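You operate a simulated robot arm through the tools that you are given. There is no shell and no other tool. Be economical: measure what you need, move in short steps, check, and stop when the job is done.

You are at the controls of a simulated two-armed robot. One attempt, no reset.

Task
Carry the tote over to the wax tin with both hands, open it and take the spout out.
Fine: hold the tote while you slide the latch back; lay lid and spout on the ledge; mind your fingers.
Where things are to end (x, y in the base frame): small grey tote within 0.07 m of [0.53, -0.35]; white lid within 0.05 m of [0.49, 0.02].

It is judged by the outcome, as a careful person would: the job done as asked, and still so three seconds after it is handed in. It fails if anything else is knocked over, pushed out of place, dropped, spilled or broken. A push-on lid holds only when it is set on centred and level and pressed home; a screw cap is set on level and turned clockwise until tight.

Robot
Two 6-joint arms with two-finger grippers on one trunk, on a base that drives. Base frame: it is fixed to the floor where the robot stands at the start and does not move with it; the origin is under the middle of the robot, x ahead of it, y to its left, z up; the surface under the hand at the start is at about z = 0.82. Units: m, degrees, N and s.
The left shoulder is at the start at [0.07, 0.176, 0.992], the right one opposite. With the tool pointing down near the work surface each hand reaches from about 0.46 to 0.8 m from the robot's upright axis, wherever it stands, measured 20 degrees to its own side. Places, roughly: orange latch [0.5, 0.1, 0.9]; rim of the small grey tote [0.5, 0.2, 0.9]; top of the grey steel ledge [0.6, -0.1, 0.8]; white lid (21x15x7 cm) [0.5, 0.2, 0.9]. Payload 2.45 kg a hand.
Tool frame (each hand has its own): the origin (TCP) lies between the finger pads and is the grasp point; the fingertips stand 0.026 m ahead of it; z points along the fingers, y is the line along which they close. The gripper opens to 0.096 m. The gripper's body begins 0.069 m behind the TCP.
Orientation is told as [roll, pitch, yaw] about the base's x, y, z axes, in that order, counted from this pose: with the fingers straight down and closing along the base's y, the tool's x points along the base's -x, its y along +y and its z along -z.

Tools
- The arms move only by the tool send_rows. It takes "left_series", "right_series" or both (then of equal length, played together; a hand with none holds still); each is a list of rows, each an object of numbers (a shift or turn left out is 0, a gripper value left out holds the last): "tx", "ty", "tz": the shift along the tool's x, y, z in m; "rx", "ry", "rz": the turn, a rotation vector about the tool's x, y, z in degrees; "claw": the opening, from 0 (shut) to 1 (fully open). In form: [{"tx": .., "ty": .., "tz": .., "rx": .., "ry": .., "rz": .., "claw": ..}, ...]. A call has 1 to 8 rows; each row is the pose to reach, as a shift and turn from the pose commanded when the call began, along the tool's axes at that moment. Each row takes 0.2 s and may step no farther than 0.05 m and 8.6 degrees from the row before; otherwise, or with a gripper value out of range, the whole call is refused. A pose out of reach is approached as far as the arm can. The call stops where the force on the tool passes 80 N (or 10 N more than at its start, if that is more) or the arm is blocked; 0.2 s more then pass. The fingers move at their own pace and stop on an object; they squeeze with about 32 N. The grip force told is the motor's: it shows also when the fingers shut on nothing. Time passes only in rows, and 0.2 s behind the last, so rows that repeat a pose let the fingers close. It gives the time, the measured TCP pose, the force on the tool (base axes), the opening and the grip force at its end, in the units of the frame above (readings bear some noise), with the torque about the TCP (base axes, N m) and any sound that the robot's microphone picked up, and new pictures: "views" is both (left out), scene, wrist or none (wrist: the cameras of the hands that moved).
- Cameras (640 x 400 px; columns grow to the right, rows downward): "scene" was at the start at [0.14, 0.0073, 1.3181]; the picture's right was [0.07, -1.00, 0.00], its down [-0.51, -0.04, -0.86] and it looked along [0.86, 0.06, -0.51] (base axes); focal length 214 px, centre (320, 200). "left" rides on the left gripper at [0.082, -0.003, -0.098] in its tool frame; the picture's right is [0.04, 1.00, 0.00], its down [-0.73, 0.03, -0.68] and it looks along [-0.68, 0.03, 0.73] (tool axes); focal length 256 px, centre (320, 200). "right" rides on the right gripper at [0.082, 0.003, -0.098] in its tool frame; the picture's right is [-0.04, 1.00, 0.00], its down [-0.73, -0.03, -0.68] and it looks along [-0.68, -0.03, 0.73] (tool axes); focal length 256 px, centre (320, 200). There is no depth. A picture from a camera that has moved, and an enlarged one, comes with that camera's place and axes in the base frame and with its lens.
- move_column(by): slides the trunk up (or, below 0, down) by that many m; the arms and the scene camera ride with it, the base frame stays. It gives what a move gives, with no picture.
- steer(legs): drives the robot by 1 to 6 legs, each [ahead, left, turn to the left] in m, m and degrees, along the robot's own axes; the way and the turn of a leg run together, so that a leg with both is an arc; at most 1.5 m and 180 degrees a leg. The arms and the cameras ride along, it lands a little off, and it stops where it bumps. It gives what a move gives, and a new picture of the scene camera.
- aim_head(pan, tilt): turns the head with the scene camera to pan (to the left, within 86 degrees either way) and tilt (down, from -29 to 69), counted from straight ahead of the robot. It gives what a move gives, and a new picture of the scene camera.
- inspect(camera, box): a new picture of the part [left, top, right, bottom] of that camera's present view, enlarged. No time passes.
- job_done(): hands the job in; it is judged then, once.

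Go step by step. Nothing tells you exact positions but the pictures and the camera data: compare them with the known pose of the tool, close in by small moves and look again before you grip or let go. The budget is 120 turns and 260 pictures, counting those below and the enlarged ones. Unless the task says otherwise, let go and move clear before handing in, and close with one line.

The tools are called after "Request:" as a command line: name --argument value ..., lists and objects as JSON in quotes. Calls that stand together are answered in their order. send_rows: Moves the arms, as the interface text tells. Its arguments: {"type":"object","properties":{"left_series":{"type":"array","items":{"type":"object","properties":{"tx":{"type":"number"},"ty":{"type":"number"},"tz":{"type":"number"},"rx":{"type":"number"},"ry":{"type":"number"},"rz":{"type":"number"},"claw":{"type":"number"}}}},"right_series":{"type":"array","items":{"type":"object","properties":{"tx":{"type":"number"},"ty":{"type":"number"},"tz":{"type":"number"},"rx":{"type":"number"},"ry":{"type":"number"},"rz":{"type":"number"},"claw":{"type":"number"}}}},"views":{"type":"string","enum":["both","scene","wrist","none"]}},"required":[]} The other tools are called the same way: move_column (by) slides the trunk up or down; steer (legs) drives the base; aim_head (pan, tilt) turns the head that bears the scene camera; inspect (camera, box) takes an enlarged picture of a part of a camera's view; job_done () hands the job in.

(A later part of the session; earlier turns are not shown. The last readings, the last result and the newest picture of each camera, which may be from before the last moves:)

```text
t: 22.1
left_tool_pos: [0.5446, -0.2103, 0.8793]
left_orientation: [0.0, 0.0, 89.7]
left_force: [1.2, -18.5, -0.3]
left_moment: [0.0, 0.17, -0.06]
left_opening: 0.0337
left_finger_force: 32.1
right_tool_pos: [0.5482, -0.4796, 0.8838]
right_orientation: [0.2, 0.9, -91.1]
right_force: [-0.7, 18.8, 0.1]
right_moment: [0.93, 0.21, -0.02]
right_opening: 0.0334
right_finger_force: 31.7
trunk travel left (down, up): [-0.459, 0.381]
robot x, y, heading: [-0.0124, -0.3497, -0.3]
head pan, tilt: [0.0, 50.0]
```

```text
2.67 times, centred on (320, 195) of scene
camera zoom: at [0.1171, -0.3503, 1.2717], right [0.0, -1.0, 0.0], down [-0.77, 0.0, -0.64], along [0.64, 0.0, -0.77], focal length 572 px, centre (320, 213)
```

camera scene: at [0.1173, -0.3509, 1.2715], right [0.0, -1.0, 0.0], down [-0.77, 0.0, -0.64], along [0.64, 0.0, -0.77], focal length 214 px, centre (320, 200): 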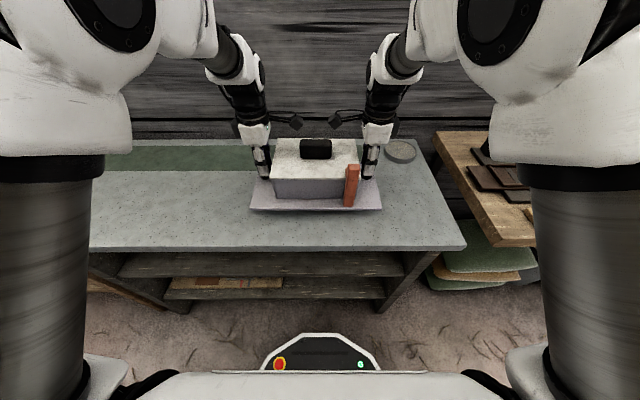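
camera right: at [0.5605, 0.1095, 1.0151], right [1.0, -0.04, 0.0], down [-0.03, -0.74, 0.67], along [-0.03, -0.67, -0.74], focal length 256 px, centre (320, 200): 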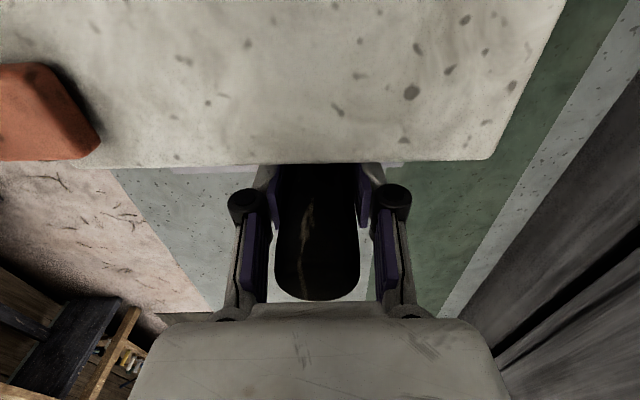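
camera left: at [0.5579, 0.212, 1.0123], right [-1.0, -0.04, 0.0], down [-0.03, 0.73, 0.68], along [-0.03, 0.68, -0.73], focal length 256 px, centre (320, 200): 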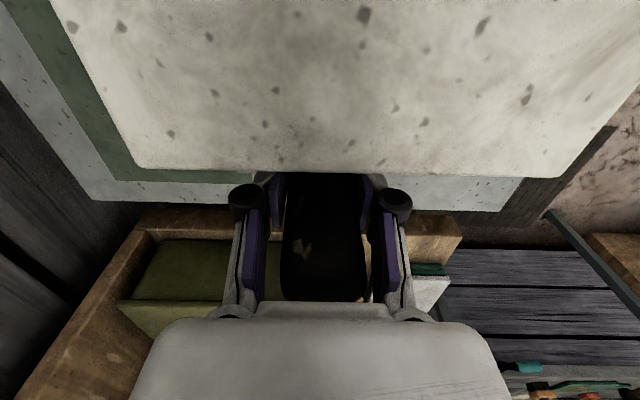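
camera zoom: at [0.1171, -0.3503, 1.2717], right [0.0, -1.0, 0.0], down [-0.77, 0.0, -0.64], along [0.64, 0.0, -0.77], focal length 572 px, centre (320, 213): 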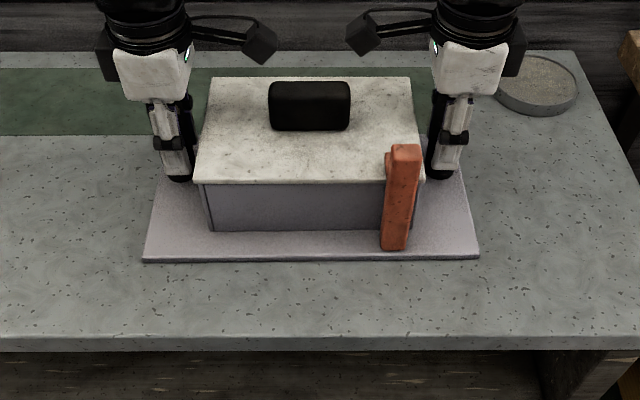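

It's set down. The left hand keeps holding its post; I free the right hand and raise it to inspect and work the latch.

Request:
send_rows --right_series '[{"claw": 1.0}, {"claw": 1.0}, {"tz": -0.04}, {"tz": -0.08}, {"tz": -0.12}, {"tz": -0.16}, {"tz": -0.2}]' --views "none"

Request:
send_rows --right_series '[{"rz": -8, "ty": -0.01}, {"rz": -16, "ty": -0.03}, {"rz": -24, "ty": -0.05}, {"rz": -32, "ty": -0.07}, {"rz": -40, "ty": -0.09}, {"rz": -48, "ty": -0.1}, {"rz": -56, "ty": -0.1}, {"rz": -64, "ty": -0.1}]' --views "both"

```text
t: 23.7
left_tool_pos: [0.5449, -0.2102, 0.8805]
left_orientation: [-0.1, 0.0, 89.7]
left_force: [-0.3, -0.1, -4.6]
left_moment: [0.21, 0.14, -0.02]
left_opening: 0.0335
left_finger_force: 31.9
right_tool_pos: [0.5479, -0.4751, 1.0832]
right_orientation: [0.0, 0.3, -90.6]
right_force: [0.2, -0.4, -0.5]
right_moment: [0.01, 0.03, 0.01]
right_opening: 0.0958
right_finger_force: 0.1
trunk travel left (down, up): [-0.459, 0.381]
robot x, y, heading: [-0.0114, -0.3524, -0.3]
head pan, tilt: [0.0, 50.0]
```

```text
t: 25.5
left_tool_pos: [0.545, -0.2099, 0.8802]
left_orientation: [0.0, 0.1, 89.8]
left_force: [0.1, 0.7, -2.4]
left_moment: [-0.02, -0.02, 0.0]
left_opening: 0.0335
left_finger_force: 32.5
right_tool_pos: [0.4652, -0.4767, 1.0801]
right_orientation: [0.2, 0.4, -26.4]
right_force: [0.1, 0.1, -0.3]
right_moment: [-0.02, 0.01, 0.01]
right_opening: 0.0962
right_finger_force: 0.0
right hand out of reach, approached as far as the arm can: row 5, 6, 7, 8
trunk travel left (down, up): [-0.459, 0.381]
robot x, y, heading: [-0.0101, -0.3523, -0.4]
head pan, tilt: [0.0, 50.0]
camera scene: at [0.1169, -0.3499, 1.2716], right [0.0, -1.0, 0.0], down [-0.77, 0.0, -0.64], along [0.64, 0.0, -0.77], focal length 214 px, centre (320, 200)
camera right: at [0.3941, -0.4374, 1.1789], right [0.48, 0.88, 0.0], down [0.65, -0.36, 0.68], along [0.59, -0.32, -0.74], focal length 256 px, centre (320, 200)
```

scene: 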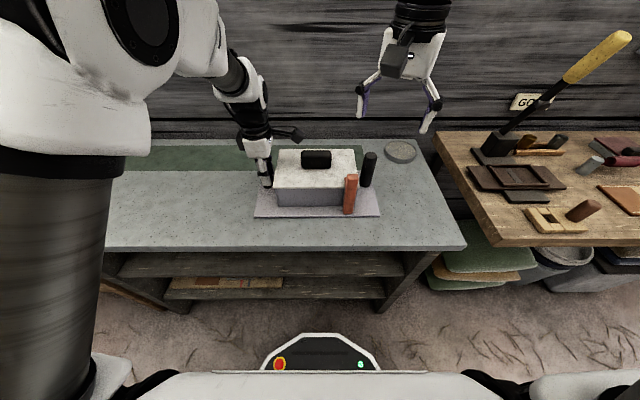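
right: 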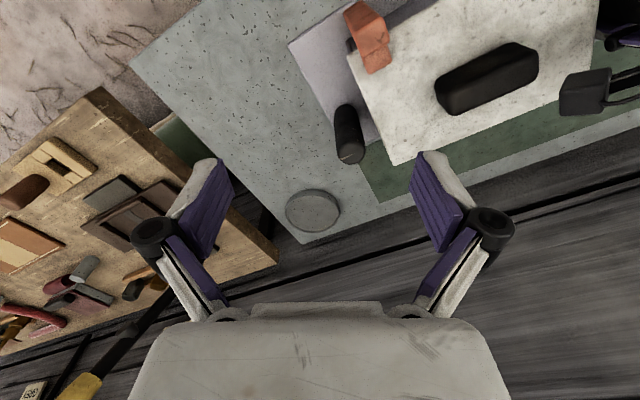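

Request:
inspect --camera "right" --box '[300, 0, 460, 100]'

Request:
inspect --camera "scene" --box '[320, 155, 384, 219]'

```text
4.00 times, centred on (380, 50) of right
camera zoom: at [0.3941, -0.4374, 1.1789], right [0.48, 0.88, 0.0], down [0.65, -0.36, 0.68], along [0.59, -0.32, -0.74], focal length 1024 px, centre (80, 800)
```

zoom: 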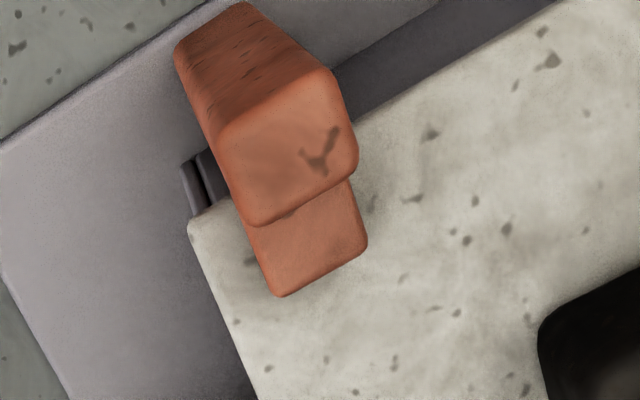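

```text
6.25 times, centred on (352, 187) of scene
camera zoom: at [0.1169, -0.3499, 1.2716], right [0.0, -1.0, 0.0], down [-0.77, 0.0, -0.64], along [0.64, 0.0, -0.77], focal length 1340 px, centre (120, 281)
```

zoom: 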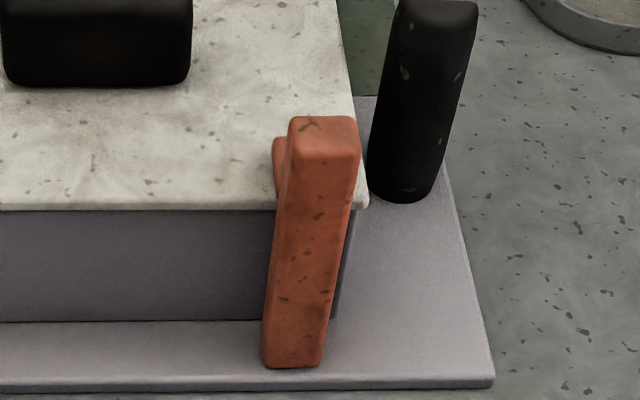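

Latch bar centre is at about (.446,-.419), top z≈.955, with a tongue over the lid. It's too close for the right arm, so I free the left hand, back off 0.1 m and re-hold.

Request:
send_rows --left_series '[{"claw": 1.0}, {"claw": 1.0}, {"tz": -0.04}, {"tz": -0.08}, {"tz": -0.12}]' --views "none"

Request:
steer --legs '[[-0.1, 0.0, 0.3]]'

```text
t: 26.7
left_tool_pos: [0.5426, -0.2099, 0.9995]
left_orientation: [0.0, 0.1, 89.8]
left_force: [-0.6, 0.0, 0.4]
left_moment: [0.0, 0.0, 0.0]
left_opening: 0.0961
left_finger_force: 0.0
right_tool_pos: [0.4635, -0.4766, 1.0806]
right_orientation: [0.1, 0.2, -26.6]
right_force: [-0.6, 0.5, -0.4]
right_moment: [0.03, -0.01, -0.01]
right_opening: 0.0959
right_finger_force: 0.1
trunk travel left (down, up): [-0.459, 0.381]
robot x, y, heading: [-0.0116, -0.3532, -0.1]
head pan, tilt: [0.0, 50.0]
```

```text
t: 27.9
left_tool_pos: [0.442, -0.2082, 0.9993]
left_orientation: [0.0, 0.0, 90.0]
left_force: [-0.6, 0.8, -0.4]
left_moment: [0.0, -0.01, 0.01]
left_opening: 0.0958
left_finger_force: 0.0
right_tool_pos: [0.3658, -0.4758, 1.0794]
right_orientation: [0.3, 0.2, -26.2]
right_force: [0.2, -0.3, -0.5]
right_moment: [0.01, -0.01, 0.0]
right_opening: 0.0961
right_finger_force: 0.1
trunk travel left (down, up): [-0.459, 0.381]
robot x, y, heading: [-0.109, -0.3507, 0.1]
head pan, tilt: [0.0, 50.0]
camera scene: at [0.0163, -0.3493, 1.2717], right [0.0, -1.0, 0.0], down [-0.77, 0.0, -0.64], along [0.64, 0.0, -0.77], focal length 214 px, centre (320, 200)
```

scene: 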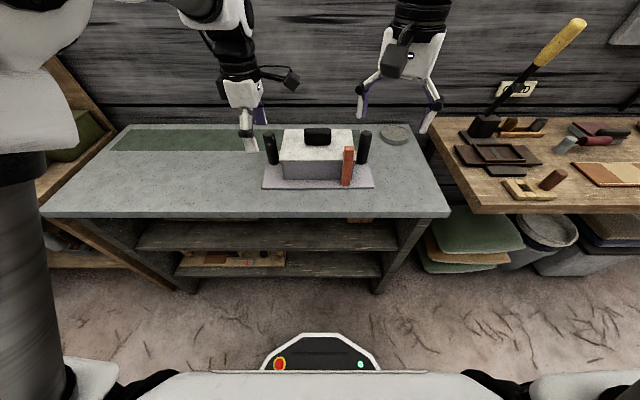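

Request:
send_rows --left_series '[{"ty": -0.04}, {"ty": -0.08}, {"ty": -0.103, "tx": 0.0015}, {"ty": -0.103, "tx": 0.0015, "tz": 0.04}, {"ty": -0.103, "tx": 0.0015, "tz": 0.08}, {"ty": -0.103, "tx": 0.0015, "tz": 0.119}]' --right_series '[{"tx": -0.01, "ty": 0.017, "rz": -6}, {"tx": -0.02, "ty": 0.034, "rz": -12}, {"tx": -0.03, "ty": 0.051, "rz": -18}, {"tx": -0.04, "ty": 0.068, "rz": -24}, {"tx": -0.0466, "ty": 0.0864, "rz": -26.2}, {"tx": -0.0466, "ty": 0.0864, "rz": -26.2, "tz": 0.03}]' --views "both"

Request:
inspect --camera "left" --box '[120, 80, 520, 330]'

```text
t: 29.3
left_tool_pos: [0.5468, -0.2088, 0.8809]
left_orientation: [0.0, 0.1, 89.9]
left_force: [0.1, -0.8, -0.6]
left_moment: [-0.02, 0.04, 0.01]
left_opening: 0.0958
left_finger_force: 0.1
right_tool_pos: [0.4483, -0.425, 1.057]
right_orientation: [1.7, -0.2, -0.7]
right_force: [-0.2, 0.7, 0.9]
right_moment: [0.01, 0.01, 0.01]
right_opening: 0.0958
right_finger_force: 0.0
trunk travel left (down, up): [-0.459, 0.381]
robot x, y, heading: [-0.1113, -0.3499, 0.1]
head pan, tilt: [0.0, 50.0]
camera scene: at [0.0182, -0.3496, 1.2716], right [0.0, -1.0, 0.0], down [-0.77, 0.0, -0.64], along [0.64, 0.0, -0.77], focal length 214 px, centre (320, 200)
camera right: at [0.3663, -0.424, 1.1558], right [0.05, 1.0, 0.03], down [0.73, -0.06, 0.68], along [0.68, -0.01, -0.73], focal length 256 px, centre (320, 200)
camera left: at [0.5495, -0.2891, 0.9791], right [-1.0, -0.04, 0.0], down [-0.03, 0.73, 0.68], along [-0.03, 0.68, -0.73], focal length 256 px, centre (320, 200)
```

scene: 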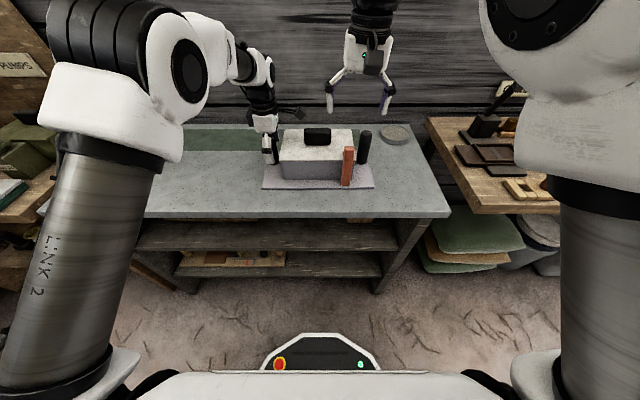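
right: 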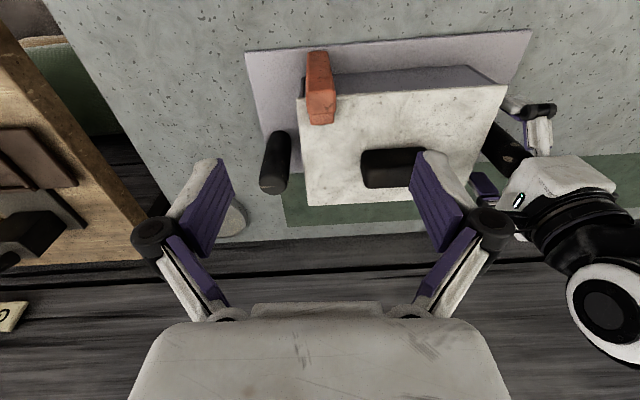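
left: 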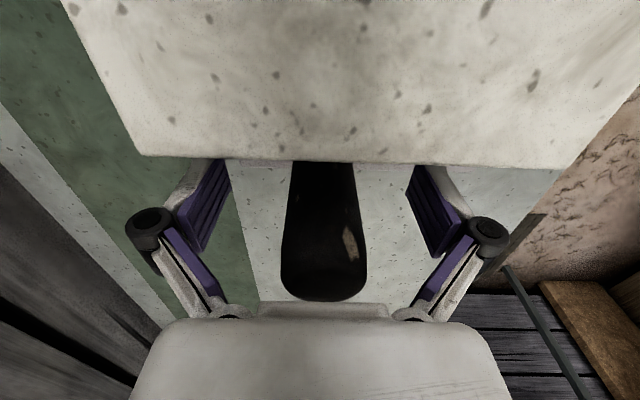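

```text
1.60 times, centred on (320, 205) of left
camera zoom: at [0.5495, -0.2891, 0.9791], right [-1.0, -0.04, 0.0], down [-0.03, 0.73, 0.68], along [-0.03, 0.68, -0.73], focal length 410 px, centre (320, 192)
```

zoom: 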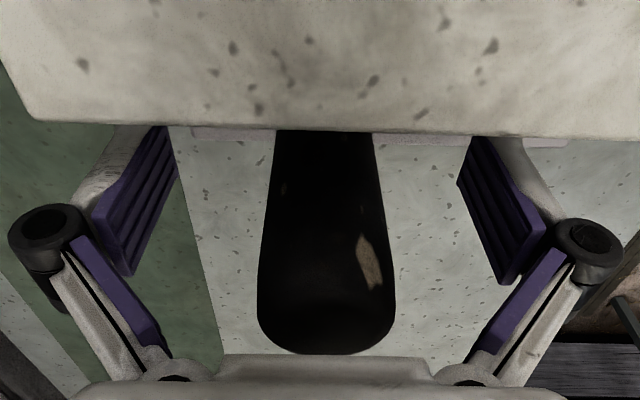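

Left post is between fingers; I close the left on it and bring the right hand down around the latch bar.

Request:
send_rows --left_series '[{"claw": 0}, {"claw": 0}, {"claw": 0}, {"claw": 0}, {"claw": 0}]' --right_series '[{"rx": 1.7, "rz": -0.7, "tx": 0.002, "ty": 0.006, "claw": 0.7}, {"rx": 1.7, "rz": -0.7, "tx": 0.002, "ty": 0.006, "tz": 0.03}, {"rx": 1.7, "rz": -0.7, "tx": 0.002, "ty": 0.006, "tz": 0.05}, {"rx": 1.7, "rz": -0.7, "tx": 0.002, "ty": 0.006, "tz": 0.065}, {"rx": 1.7, "rz": -0.7, "tx": 0.002, "ty": 0.006, "tz": 0.075}]' --views "wrist"

Request:
inspect --camera "scene" --box '[250, 60, 410, 200]'

```text
t: 30.7
left_tool_pos: [0.5459, -0.2072, 0.8825]
left_orientation: [0.0, 0.0, 90.0]
left_force: [-1.4, 0.6, 4.7]
left_moment: [-0.07, 0.16, -0.11]
left_opening: 0.0335
left_finger_force: 32.2
right_tool_pos: [0.456, -0.4386, 1.0019]
right_orientation: [2.7, -1.0, -1.4]
right_force: [0.6, 1.0, -0.7]
right_moment: [0.04, 0.02, 0.01]
right_opening: 0.0672
right_finger_force: 0.0
right hand out of reach, approached as far as the arm can: row 3, 4, 5
trunk travel left (down, up): [-0.459, 0.381]
robot x, y, heading: [-0.1119, -0.3474, 0.1]
head pan, tilt: [0.0, 50.0]
stopped in row 5 (right hand): the arm was blocked; the commanded pose is now the measured one
camera right: at [0.3723, -0.4386, 1.0988], right [0.07, 1.0, 0.05], down [0.72, -0.08, 0.69], along [0.69, -0.01, -0.72], focal length 256 px, centre (320, 200)
camera left: at [0.5483, -0.2887, 0.981], right [-1.0, -0.04, 0.0], down [-0.03, 0.73, 0.68], along [-0.03, 0.68, -0.73], focal length 256 px, centre (320, 200)
```

right: 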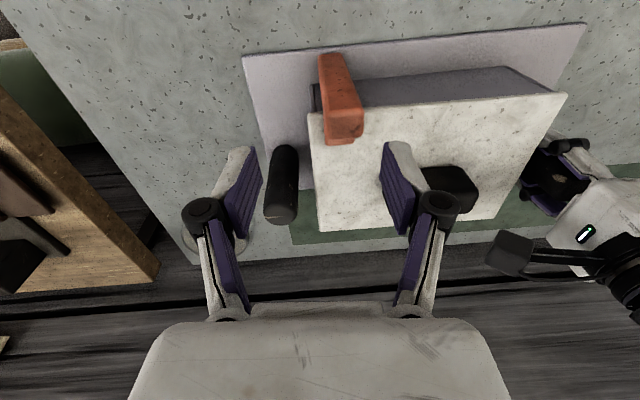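
left: 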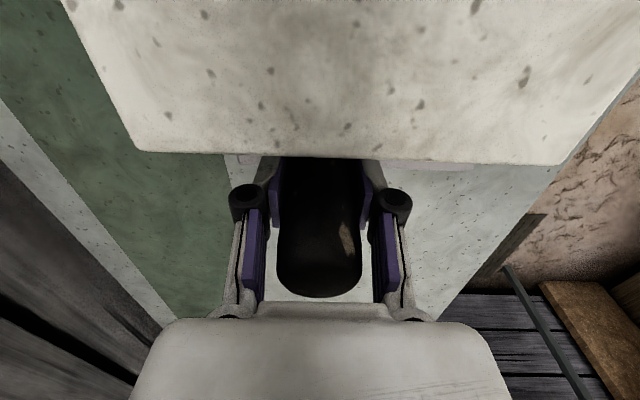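

```text
2.86 times, centred on (330, 130) of scene
camera zoom: at [0.0164, -0.3494, 1.2716], right [0.0, -1.0, 0.0], down [-0.77, 0.0, -0.64], along [0.64, 0.0, -0.77], focal length 613 px, centre (291, 400)
```

zoom: 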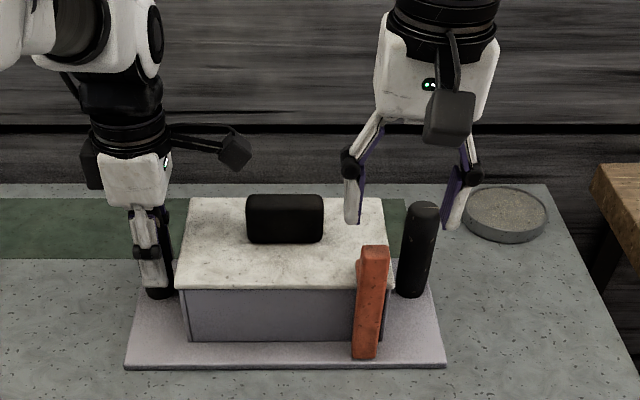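

The right arm can't get to yaw 0 this near its midline. I free the left again, shift the robot ~8 cm left so both arms sit better, then retry.

Request:
send_rows --left_series '[{"claw": 1.0}, {"claw": 1.0}, {"tz": -0.04}, {"tz": -0.08}, {"tz": -0.12}]' --right_series '[{"tz": -0.01}, {"tz": -0.03}, {"tz": -0.05}, {"tz": -0.06}, {"tz": -0.06}]' --views "none"

Request:
steer --legs '[[-0.03, 0.085, 0]]'

```text
t: 31.9
left_tool_pos: [0.5452, -0.2082, 1.0034]
left_orientation: [-0.1, 0.0, 90.0]
left_force: [-0.4, 0.8, 1.2]
left_moment: [-0.02, -0.01, 0.0]
left_opening: 0.0958
left_finger_force: 0.1
right_tool_pos: [0.4515, -0.4405, 1.0598]
right_orientation: [2.4, -1.1, -1.3]
right_force: [0.1, 0.1, 0.3]
right_moment: [0.0, 0.0, 0.02]
right_opening: 0.0671
right_finger_force: 0.0
trunk travel left (down, up): [-0.459, 0.381]
robot x, y, heading: [-0.1073, -0.3495, -0.1]
head pan, tilt: [0.0, 50.0]
```

```text
t: 33.0
left_tool_pos: [0.5148, -0.1237, 1.0035]
left_orientation: [0.0, 0.1, 90.0]
left_force: [-0.6, 0.4, -0.4]
left_moment: [-0.03, 0.02, -0.02]
left_opening: 0.0961
left_finger_force: 0.1
right_tool_pos: [0.4224, -0.3561, 1.0602]
right_orientation: [2.2, -1.0, -1.3]
right_force: [-0.2, -0.1, 0.7]
right_moment: [-0.01, 0.0, 0.02]
right_opening: 0.0673
right_finger_force: 0.1
trunk travel left (down, up): [-0.459, 0.381]
robot x, y, heading: [-0.1405, -0.2622, -0.1]
head pan, tilt: [0.0, 50.0]
camera scene: at [-0.0131, -0.2636, 1.2716], right [0.0, -1.0, 0.0], down [-0.77, 0.0, -0.64], along [0.64, 0.0, -0.77], focal length 214 px, centre (320, 200)
```

scene: 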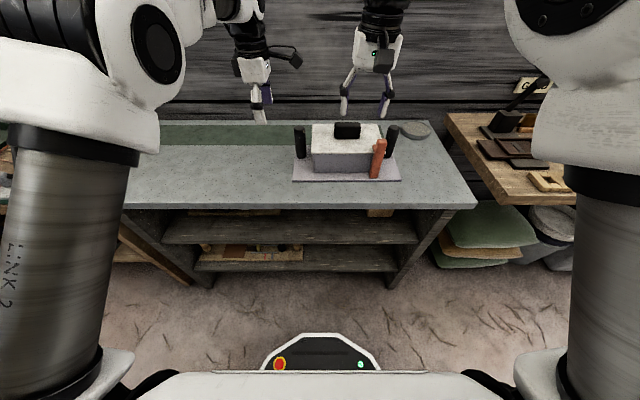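

Request:
send_rows --left_series '[{"tx": 0.04, "ty": -0.015}, {"tx": 0.085, "ty": -0.031}, {"tx": 0.085, "ty": -0.031, "tz": 0.04}, {"tx": 0.085, "ty": -0.031, "tz": 0.08}, {"tx": 0.085, "ty": -0.031, "tz": 0.12}]' --right_series '[{"tx": -0.012, "ty": -0.035, "rx": 1.1, "ry": 0.5, "rz": -0.7}, {"tx": -0.024, "ty": -0.063, "rx": 2.2, "ry": 1.0, "rz": -1.3}, {"tx": -0.024, "ty": -0.063, "rx": 2.2, "ry": 1.0, "rz": -1.3, "tz": 0.02}, {"tx": -0.024, "ty": -0.063, "rx": 2.2, "ry": 1.0, "rz": -1.3, "tz": 0.04}, {"tx": -0.024, "ty": -0.063, "rx": 2.2, "ry": 1.0, "rz": -1.3, "tz": 0.06}]' --views "both"

```text
t: 34.2
left_tool_pos: [0.5489, -0.2064, 0.8825]
left_orientation: [0.0, 0.0, 90.0]
left_force: [0.0, -0.1, 0.7]
left_moment: [-0.04, -0.04, -0.01]
left_opening: 0.0956
left_finger_force: 0.0
right_tool_pos: [0.4487, -0.4161, 0.9977]
right_orientation: [-0.1, 0.0, 0.0]
right_force: [0.7, 1.3, -0.3]
right_moment: [-0.01, 0.0, -0.03]
right_opening: 0.0673
right_finger_force: 0.0
trunk travel left (down, up): [-0.459, 0.381]
robot x, y, heading: [-0.1399, -0.2653, -0.2]
head pan, tilt: [0.0, 50.0]
camera scene: at [-0.012, -0.2643, 1.2716], right [0.0, -1.0, 0.0], down [-0.77, 0.0, -0.64], along [0.64, 0.0, -0.77], focal length 214 px, centre (320, 200)
camera right: at [0.3671, -0.4135, 1.0956], right [0.04, 1.0, 0.0], down [0.73, -0.03, 0.68], along [0.68, -0.03, -0.73], focal length 256 px, centre (320, 200)
camera left: at [0.5523, -0.2876, 0.9817], right [-1.0, -0.04, 0.0], down [-0.03, 0.73, 0.68], along [-0.03, 0.68, -0.74], focal length 256 px, centre (320, 200)
```

scene: 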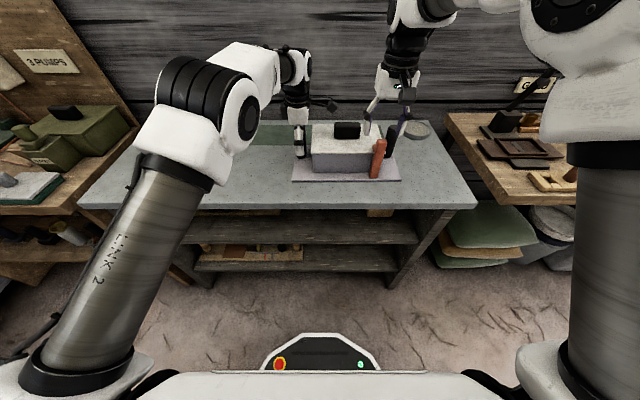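
right: 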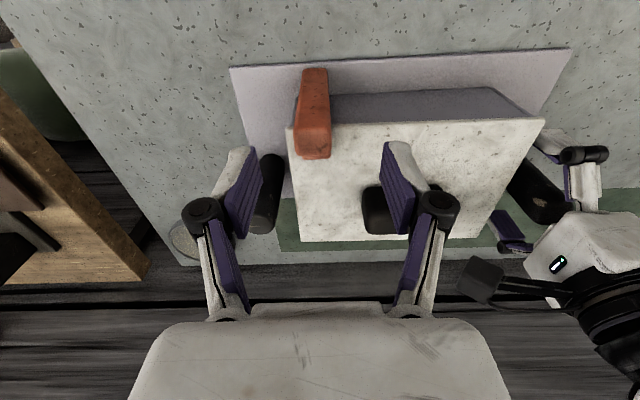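
left: 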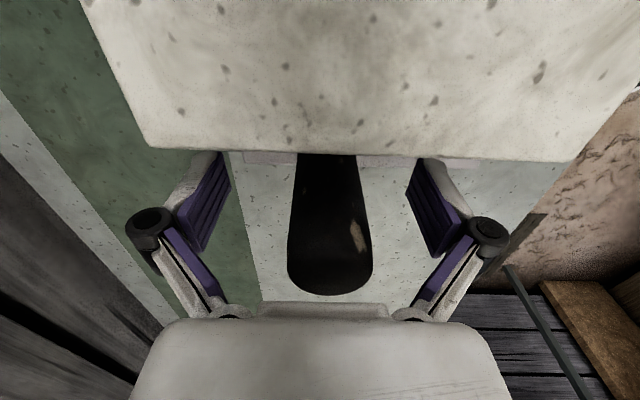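

Request:
send_rows --left_series '[{"ty": 0.004}, {"ty": 0.004, "claw": 0}, {"ty": 0.004, "claw": 0}, {"ty": 0.004, "claw": 0}, {"ty": 0.004, "claw": 0}]' --right_series '[{"tx": 0.003, "ty": -0.004}, {"tx": 0.003, "ty": -0.004, "tz": 0.02}, {"tx": 0.003, "ty": -0.004, "tz": 0.04}, {"tx": 0.003, "ty": -0.004, "tz": 0.055}, {"tx": 0.003, "ty": -0.004, "tz": 0.065}]' --views "wrist"

Request:
inspect --camera "right" --box '[160, 40, 480, 240]'

Request:
inspect --camera "scene" --box '[280, 60, 440, 200]'

```text
t: 35.4
left_tool_pos: [0.5435, -0.208, 0.8839]
left_orientation: [-0.1, 0.1, 90.0]
left_force: [3.5, 0.4, 8.3]
left_moment: [0.02, -0.01, -0.03]
left_opening: 0.0334
left_finger_force: 32.3
right_tool_pos: [0.4429, -0.4216, 0.9327]
right_orientation: [0.1, 0.0, 0.0]
right_force: [0.5, 0.0, -0.4]
right_moment: [0.01, 0.04, 0.03]
right_opening: 0.0671
right_finger_force: 0.0
trunk travel left (down, up): [-0.459, 0.381]
robot x, y, heading: [-0.1426, -0.2649, 0.0]
head pan, tilt: [0.0, 50.0]
camera right: at [0.3611, -0.4182, 1.031], right [0.04, 1.0, 0.0], down [0.73, -0.03, 0.68], along [0.68, -0.03, -0.73], focal length 256 px, centre (320, 200)
camera left: at [0.5468, -0.2884, 0.9828], right [-1.0, -0.04, 0.0], down [-0.03, 0.73, 0.68], along [-0.03, 0.68, -0.73], focal length 256 px, centre (320, 200)
```

right: 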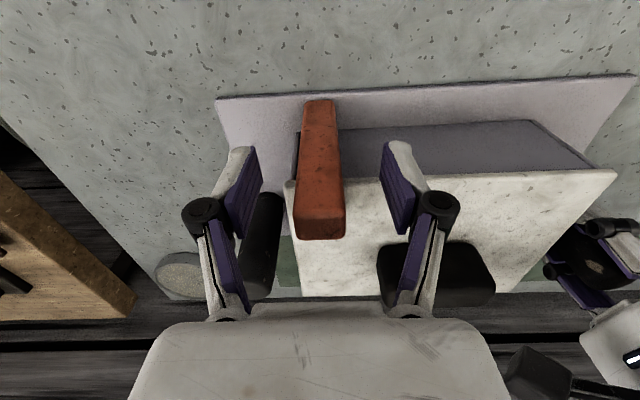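
left: 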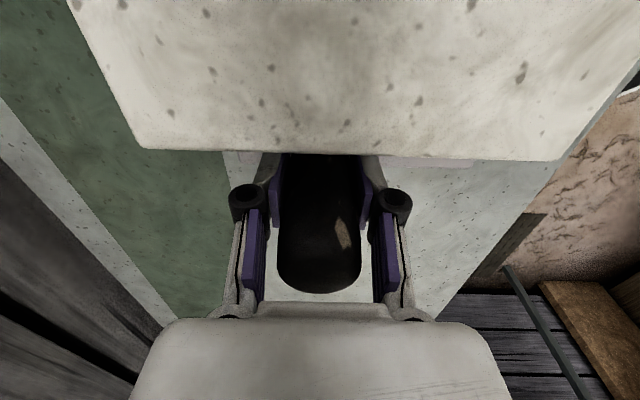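

```text
2.00 times, centred on (320, 140) of right
camera zoom: at [0.3611, -0.4182, 1.031], right [0.04, 1.0, 0.0], down [0.73, -0.03, 0.68], along [0.68, -0.03, -0.73], focal length 512 px, centre (320, 320)
```

zoom: 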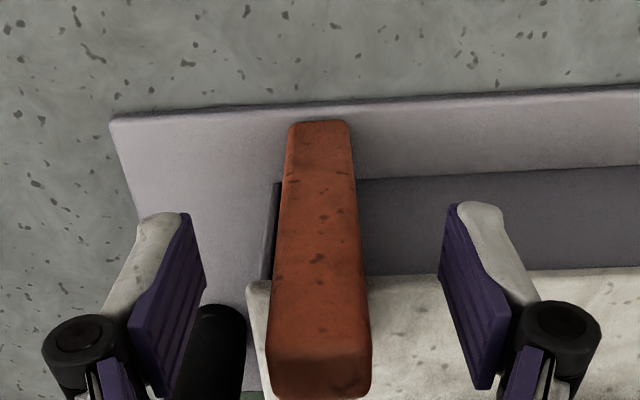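

```text
2.86 times, centred on (360, 130) of scene
camera zoom: at [-0.0133, -0.2649, 1.2718], right [0.0, -1.0, 0.0], down [-0.77, 0.0, -0.64], along [0.64, 0.0, -0.77], focal length 613 px, centre (206, 400)
```

zoom: 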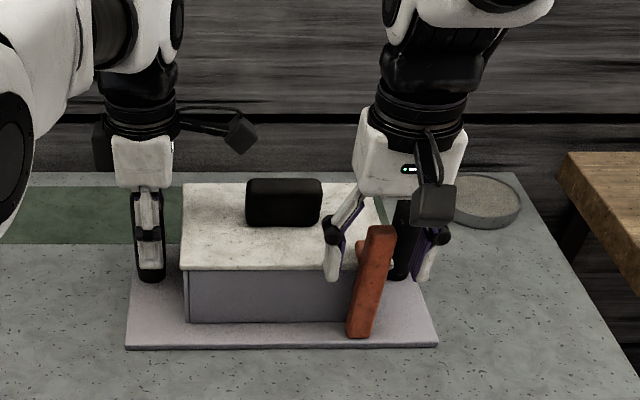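

The right fingers straddle the latch bar while the left holds the post. I grip the latch.

Request:
send_rows --right_series '[{"claw": 0}, {"claw": 0}, {"claw": 0}]' --views "none"

Request:
send_rows --right_series '[{"tx": 0.002}, {"tx": 0.004}, {"tx": 0.006}]' --views "wrist"

```text
t: 36.2
left_tool_pos: [0.5434, -0.2076, 0.884]
left_orientation: [-0.1, -0.1, 90.1]
left_force: [5.6, -1.5, 7.9]
left_moment: [0.02, -0.22, 0.0]
left_opening: 0.0335
left_finger_force: 32.3
right_tool_pos: [0.4423, -0.4218, 0.934]
right_orientation: [0.2, 0.0, 0.0]
right_force: [-0.5, -0.2, 5.8]
right_moment: [0.02, -0.07, 0.37]
right_opening: 0.0233
right_finger_force: 32.0
trunk travel left (down, up): [-0.459, 0.381]
robot x, y, heading: [-0.1408, -0.2706, 0.0]
head pan, tilt: [0.0, 50.0]
```

```text
t: 37.0
left_tool_pos: [0.5424, -0.2079, 0.8845]
left_orientation: [0.0, 0.0, 90.0]
left_force: [-9.6, -3.4, 11.3]
left_moment: [-0.21, 0.31, -0.26]
left_opening: 0.0334
left_finger_force: 31.8
right_tool_pos: [0.437, -0.4214, 0.9337]
right_orientation: [0.1, 0.0, -0.1]
right_force: [7.4, 3.2, -0.6]
right_moment: [0.05, -0.72, -0.31]
right_opening: 0.0233
right_finger_force: 32.2
trunk travel left (down, up): [-0.459, 0.381]
robot x, y, heading: [-0.1398, -0.265, -0.1]
head pan, tilt: [0.0, 50.0]
camera right: at [0.3554, -0.4185, 1.0315], right [0.04, 1.0, 0.0], down [0.73, -0.03, 0.68], along [0.68, -0.03, -0.73], focal length 256 px, centre (320, 200)
```

right: 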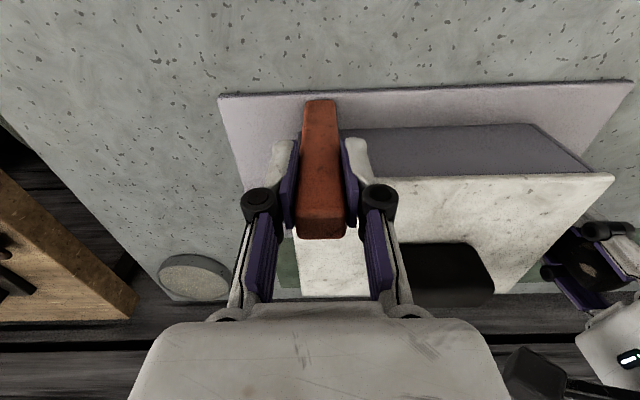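

Request:
send_rows --right_series '[{"tx": 0.002}, {"tx": 0.004}, {"tx": 0.006}, {"tx": 0.008}]' --views "wrist"

Request:
inspect --camera "scene" --box '[280, 60, 440, 200]'

```text
t: 38.0
left_tool_pos: [0.5427, -0.2083, 0.8836]
left_orientation: [0.0, 0.0, 90.0]
left_force: [-9.9, -2.0, 8.4]
left_moment: [-0.17, 0.3, -0.2]
left_opening: 0.0334
left_finger_force: 31.8
right_tool_pos: [0.4295, -0.4209, 0.9338]
right_orientation: [0.0, -0.1, 0.0]
right_force: [8.6, 1.8, 0.1]
right_moment: [0.04, -0.53, -0.67]
right_opening: 0.0234
right_finger_force: 32.3
trunk travel left (down, up): [-0.459, 0.381]
robot x, y, heading: [-0.1442, -0.2623, 0.0]
head pan, tilt: [0.0, 50.0]
camera right: at [0.348, -0.418, 1.0316], right [0.04, 1.0, 0.0], down [0.73, -0.03, 0.68], along [0.68, -0.03, -0.73], focal length 256 px, centre (320, 200)
```

right: 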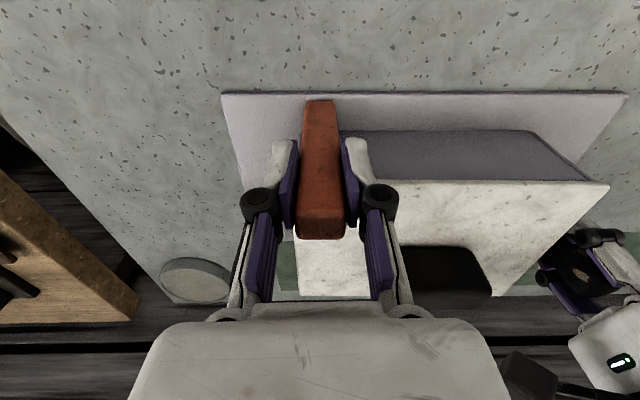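

```text
2.86 times, centred on (360, 130) of scene
camera zoom: at [-0.0138, -0.2648, 1.2717], right [0.0, -1.0, 0.0], down [-0.77, 0.0, -0.64], along [0.64, 0.0, -0.77], focal length 613 px, centre (206, 400)
```

zoom: 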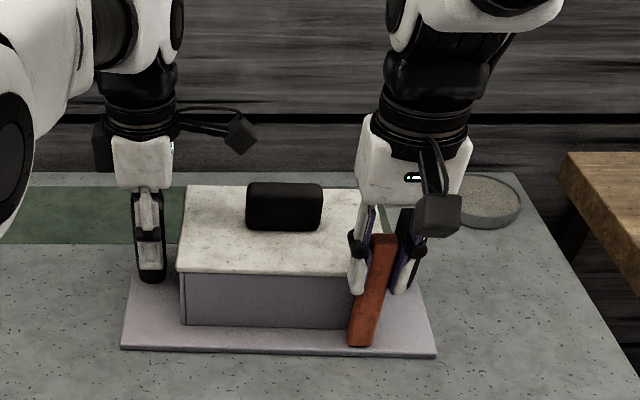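

Pulling toward the robot turned the tote instead of moving the latch, so that's the wrong direction. I push back to where it was and then try sliding it sideways.

Request:
send_rows --right_series '[{"tx": -0.003}, {"tx": -0.006}, {"tx": -0.009}, {"tx": -0.0135}]' --views "none"

Request:
inspect --camera "scene" --box '[280, 60, 440, 200]'

Request:
send_rows --right_series '[{"ty": -0.002}, {"ty": -0.004}, {"ty": -0.006}]' --views "wrist"

Request:
inspect --camera "scene" --box '[280, 60, 440, 200]'

```text
t: 39.0
left_tool_pos: [0.5443, -0.2066, 0.8841]
left_orientation: [-0.2, 0.0, 90.0]
left_force: [9.6, 3.9, -0.4]
left_moment: [0.19, -0.24, 0.34]
left_opening: 0.0331
left_finger_force: 32.2
right_tool_pos: [0.4428, -0.42, 0.9335]
right_orientation: [0.2, 0.2, 0.0]
right_force: [-9.9, -3.4, 5.2]
right_moment: [-0.11, 0.34, 0.46]
right_opening: 0.0234
right_finger_force: 31.9
trunk travel left (down, up): [-0.459, 0.381]
robot x, y, heading: [-0.1418, -0.2643, -0.0]
head pan, tilt: [0.0, 50.0]
```

```text
2.86 times, centred on (360, 130) of scene
camera zoom: at [-0.0136, -0.2645, 1.2717], right [0.0, -1.0, 0.0], down [-0.77, 0.0, -0.64], along [0.64, 0.0, -0.77], focal length 613 px, centre (206, 400)
```

zoom: 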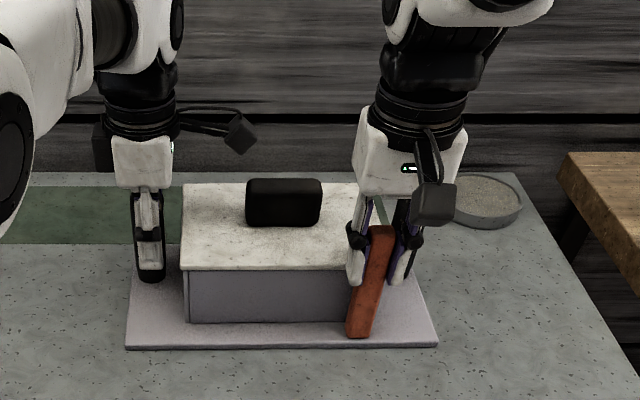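

```text
t: 39.8
left_tool_pos: [0.5429, -0.2078, 0.8837]
left_orientation: [0.0, 0.0, 89.9]
left_force: [2.2, -2.0, 1.8]
left_moment: [-0.37, -0.05, -0.09]
left_opening: 0.0335
left_finger_force: 32.0
right_tool_pos: [0.4437, -0.4267, 0.9325]
right_orientation: [0.2, -0.1, -0.1]
right_force: [-1.8, 3.6, 5.0]
right_moment: [0.1, 0.4, 0.35]
right_opening: 0.0234
right_finger_force: 31.8
trunk travel left (down, up): [-0.459, 0.381]
robot x, y, heading: [-0.1364, -0.2629, 0.2]
head pan, tilt: [0.0, 50.0]
camera right: at [0.3617, -0.4239, 1.0314], right [0.04, 1.0, 0.0], down [0.73, -0.03, 0.68], along [0.68, -0.03, -0.73], focal length 256 px, centre (320, 200)
```

right: 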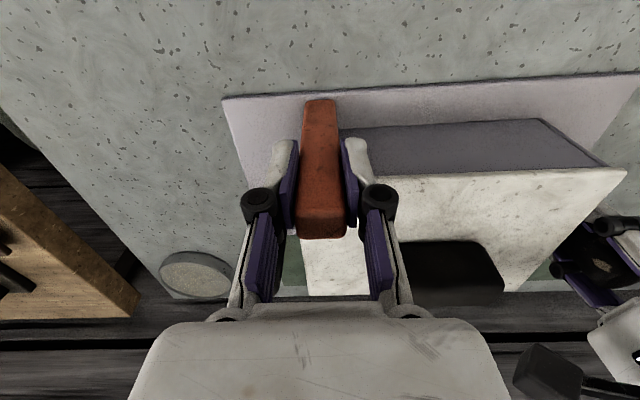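

```text
2.86 times, centred on (360, 130) of scene
camera zoom: at [-0.0135, -0.2643, 1.2717], right [0.0, -1.0, 0.0], down [-0.77, 0.0, -0.64], along [0.64, 0.0, -0.77], focal length 613 px, centre (206, 400)
```

zoom: 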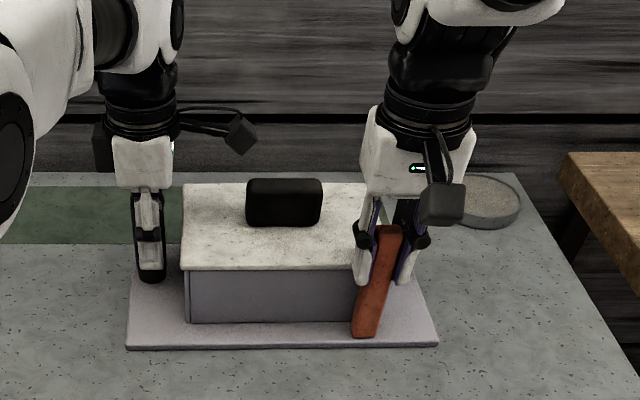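

The latch slides to the right while the tote stays put. I continue.

Request:
send_rows --right_series '[{"ty": -0.004}, {"ty": -0.008}, {"ty": -0.012}, {"ty": -0.016}, {"ty": -0.02}, {"ty": -0.024}]' --views "wrist"

Request:
inspect --camera "scene" --box '[280, 60, 440, 200]'

```text
t: 41.2
left_tool_pos: [0.5433, -0.2078, 0.8842]
left_orientation: [0.0, -0.1, 89.8]
left_force: [-4.1, -4.9, 2.6]
left_moment: [-0.23, 0.25, -0.28]
left_opening: 0.0333
left_finger_force: 31.7
right_tool_pos: [0.4425, -0.4502, 0.9317]
right_orientation: [0.1, -0.1, 0.1]
right_force: [7.0, 4.0, 6.7]
right_moment: [0.12, -0.68, 0.24]
right_opening: 0.0236
right_finger_force: 31.8
trunk travel left (down, up): [-0.459, 0.381]
robot x, y, heading: [-0.1405, -0.2672, 0.1]
head pan, tilt: [0.0, 50.0]
camera right: at [0.3616, -0.448, 1.0314], right [0.04, 1.0, 0.0], down [0.73, -0.03, 0.68], along [0.68, -0.03, -0.73], focal length 256 px, centre (320, 200)
```

right: 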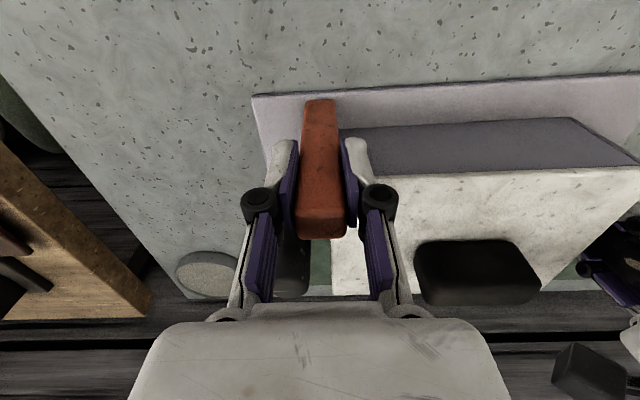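

```text
2.86 times, centred on (360, 130) of scene
camera zoom: at [-0.0135, -0.2647, 1.2717], right [0.0, -1.0, 0.0], down [-0.77, 0.0, -0.64], along [0.64, 0.0, -0.77], focal length 613 px, centre (206, 400)
```

zoom: 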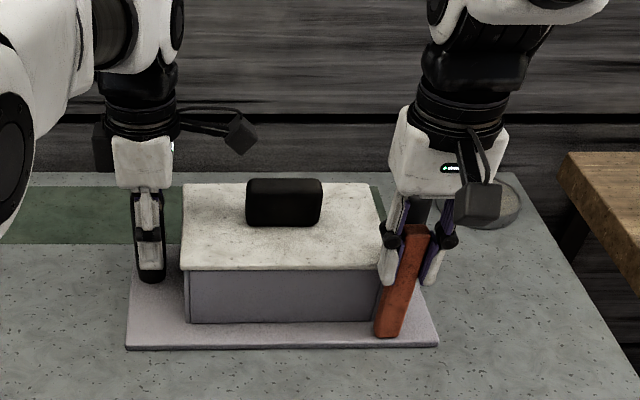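

Request:
send_rows --right_series '[{"ty": -0.004}, {"ty": -0.008}, {"ty": -0.012}, {"ty": -0.016}, {"ty": -0.02}]' --views "wrist"

Request:
inspect --camera "scene" --box '[280, 60, 440, 200]'

```text
t: 42.4
left_tool_pos: [0.544, -0.2076, 0.8826]
left_orientation: [0.0, 0.1, 89.7]
left_force: [-8.4, -25.7, 0.9]
left_moment: [-0.63, 0.19, 0.05]
left_opening: 0.0338
left_finger_force: 31.8
right_tool_pos: [0.4439, -0.4693, 0.9334]
right_orientation: [0.2, 0.0, -0.1]
right_force: [7.1, 30.8, 6.0]
right_moment: [0.86, 0.23, 0.36]
right_opening: 0.0233
right_finger_force: 32.2
trunk travel left (down, up): [-0.459, 0.381]
robot x, y, heading: [-0.14, -0.2668, 0.0]
head pan, tilt: [0.0, 50.0]
camera right: at [0.3618, -0.4661, 1.0314], right [0.04, 1.0, 0.0], down [0.73, -0.03, 0.68], along [0.68, -0.03, -0.73], focal length 256 px, centre (320, 200)
```

right: 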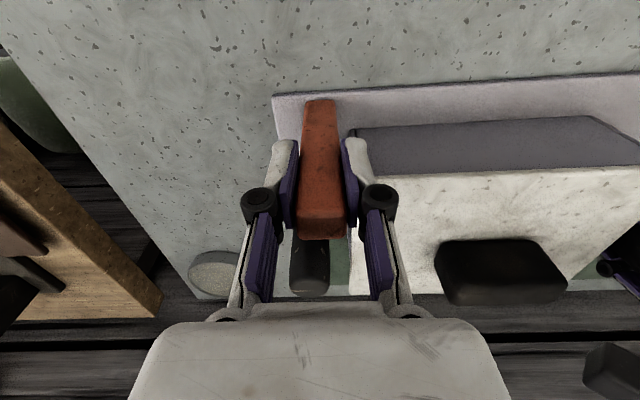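

```text
2.86 times, centred on (360, 130) of scene
camera zoom: at [-0.0139, -0.2634, 1.2717], right [0.0, -1.0, 0.0], down [-0.77, 0.0, -0.64], along [0.64, 0.0, -0.77], focal length 613 px, centre (206, 400)
```

zoom: 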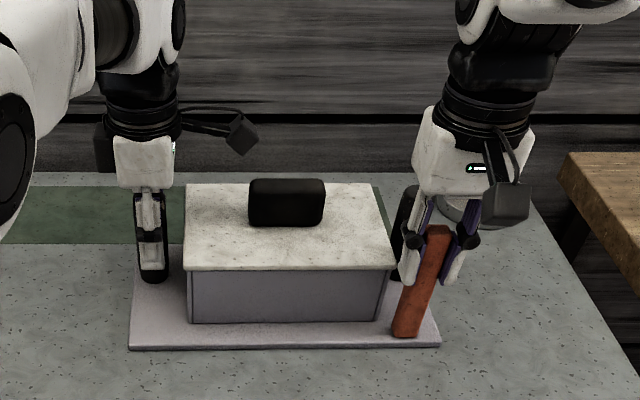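

The latch hit its stop, tongue clear of the lid. I ease off, release it and raise the right hand.

Request:
send_rows --right_series '[{"ty": 0.002}, {"ty": 0.002, "claw": 0.8}, {"ty": 0.002, "claw": 0.8}, {"ty": 0.002, "tz": -0.04}, {"ty": 0.002, "tz": -0.08}, {"ty": 0.002, "tz": -0.12}]' --views "wrist"

Request:
inspect --camera "right" --box '[220, 0, 540, 200]'

Request:
inspect --camera "scene" --box '[280, 60, 440, 200]'

```text
t: 43.8
left_tool_pos: [0.5437, -0.2069, 0.8837]
left_orientation: [0.0, 0.1, 90.0]
left_force: [-1.7, 1.9, 4.1]
left_moment: [-0.02, -0.32, 0.03]
left_opening: 0.0334
left_finger_force: 32.5
right_tool_pos: [0.4438, -0.47, 1.0535]
right_orientation: [0.1, 0.0, 0.0]
right_force: [-0.2, -0.4, -0.5]
right_moment: [-0.02, -0.02, 0.01]
right_opening: 0.0768
right_finger_force: 0.0
trunk travel left (down, up): [-0.459, 0.381]
robot x, y, heading: [-0.1408, -0.2644, -0.2]
head pan, tilt: [0.0, 50.0]
camera right: at [0.3626, -0.4654, 1.1519], right [0.04, 1.0, 0.0], down [0.73, -0.03, 0.68], along [0.68, -0.03, -0.73], focal length 256 px, centre (320, 200)
```

right: 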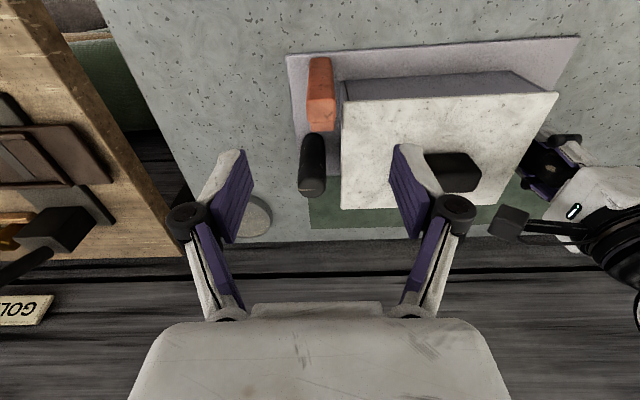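

```text
2.00 times, centred on (380, 100) of right
camera zoom: at [0.3626, -0.4654, 1.1519], right [0.04, 1.0, 0.0], down [0.73, -0.03, 0.68], along [0.68, -0.03, -0.73], focal length 512 px, centre (200, 400)
```

zoom: 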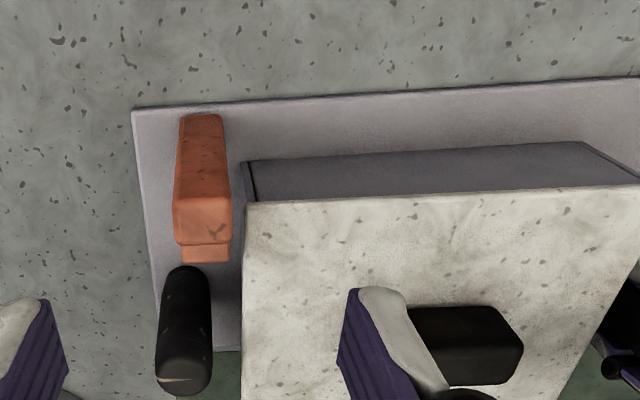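

```text
2.86 times, centred on (360, 130) of scene
camera zoom: at [-0.0134, -0.2644, 1.2716], right [0.0, -1.0, 0.0], down [-0.77, 0.0, -0.64], along [0.64, 0.0, -0.77], focal length 613 px, centre (206, 400)
```

zoom: 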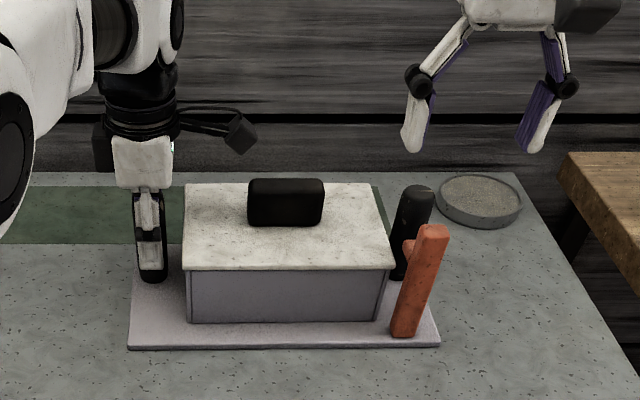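

The latch stands clear. Next I release the left post, raise the left hand, and shift right so the left arm can take the lid's knob (about (.542,-.344), top z≈.937).

Request:
send_rows --left_series '[{"claw": 1.0}, {"claw": 1.0}, {"tz": -0.04}, {"tz": -0.08}, {"tz": -0.12}, {"tz": -0.15}]' --right_series '[{"ty": -0.02}, {"ty": -0.04}, {"ty": -0.06, "tz": -0.02}, {"ty": -0.06, "tz": -0.05}, {"ty": -0.06, "tz": -0.08}, {"ty": -0.06, "tz": -0.1}]' --views "none"

Request:
steer --legs '[[0, -0.135, 0]]'

```text
t: 45.2
left_tool_pos: [0.5405, -0.203, 1.029]
left_orientation: [0.1, 0.1, 89.9]
left_force: [-0.2, 0.1, -0.1]
left_moment: [-0.03, 0.0, 0.02]
left_opening: 0.0963
left_finger_force: 0.1
left hand out of reach, approached as far as the arm can: row 6
right_tool_pos: [0.4439, -0.527, 1.1538]
right_orientation: [0.1, 0.2, 0.0]
right_force: [0.4, 0.1, 0.0]
right_moment: [0.01, 0.01, 0.01]
right_opening: 0.0769
right_finger_force: 0.1
trunk travel left (down, up): [-0.459, 0.381]
robot x, y, heading: [-0.1423, -0.2605, 0.3]
head pan, tilt: [0.0, 50.0]
```

```text
t: 46.5
left_tool_pos: [0.5397, -0.3419, 1.0301]
left_orientation: [0.1, 0.0, 90.0]
left_force: [0.5, -0.3, -0.8]
left_moment: [0.04, -0.01, -0.01]
left_opening: 0.0958
left_finger_force: 0.1
right_tool_pos: [0.4428, -0.664, 1.1524]
right_orientation: [0.1, 0.0, 0.0]
right_force: [-0.5, -1.1, 0.2]
right_moment: [0.03, 0.03, -0.01]
right_opening: 0.0769
right_finger_force: 0.0
trunk travel left (down, up): [-0.459, 0.381]
robot x, y, heading: [-0.1372, -0.4001, -0.3]
head pan, tilt: [0.0, 50.0]
camera scene: at [-0.0127, -0.4013, 1.2716], right [0.0, -1.0, 0.0], down [-0.77, 0.0, -0.64], along [0.64, 0.0, -0.77], focal length 214 px, centre (320, 200)
```

scene: 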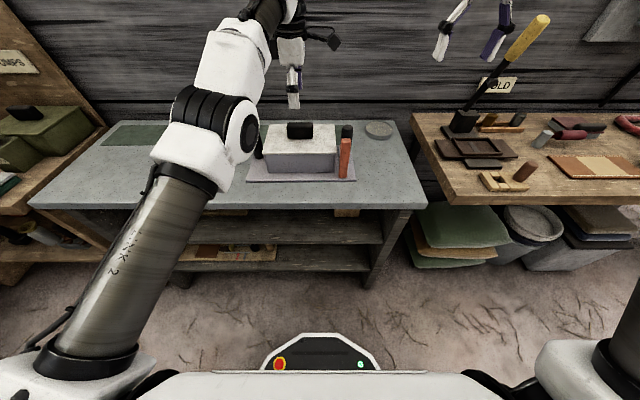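

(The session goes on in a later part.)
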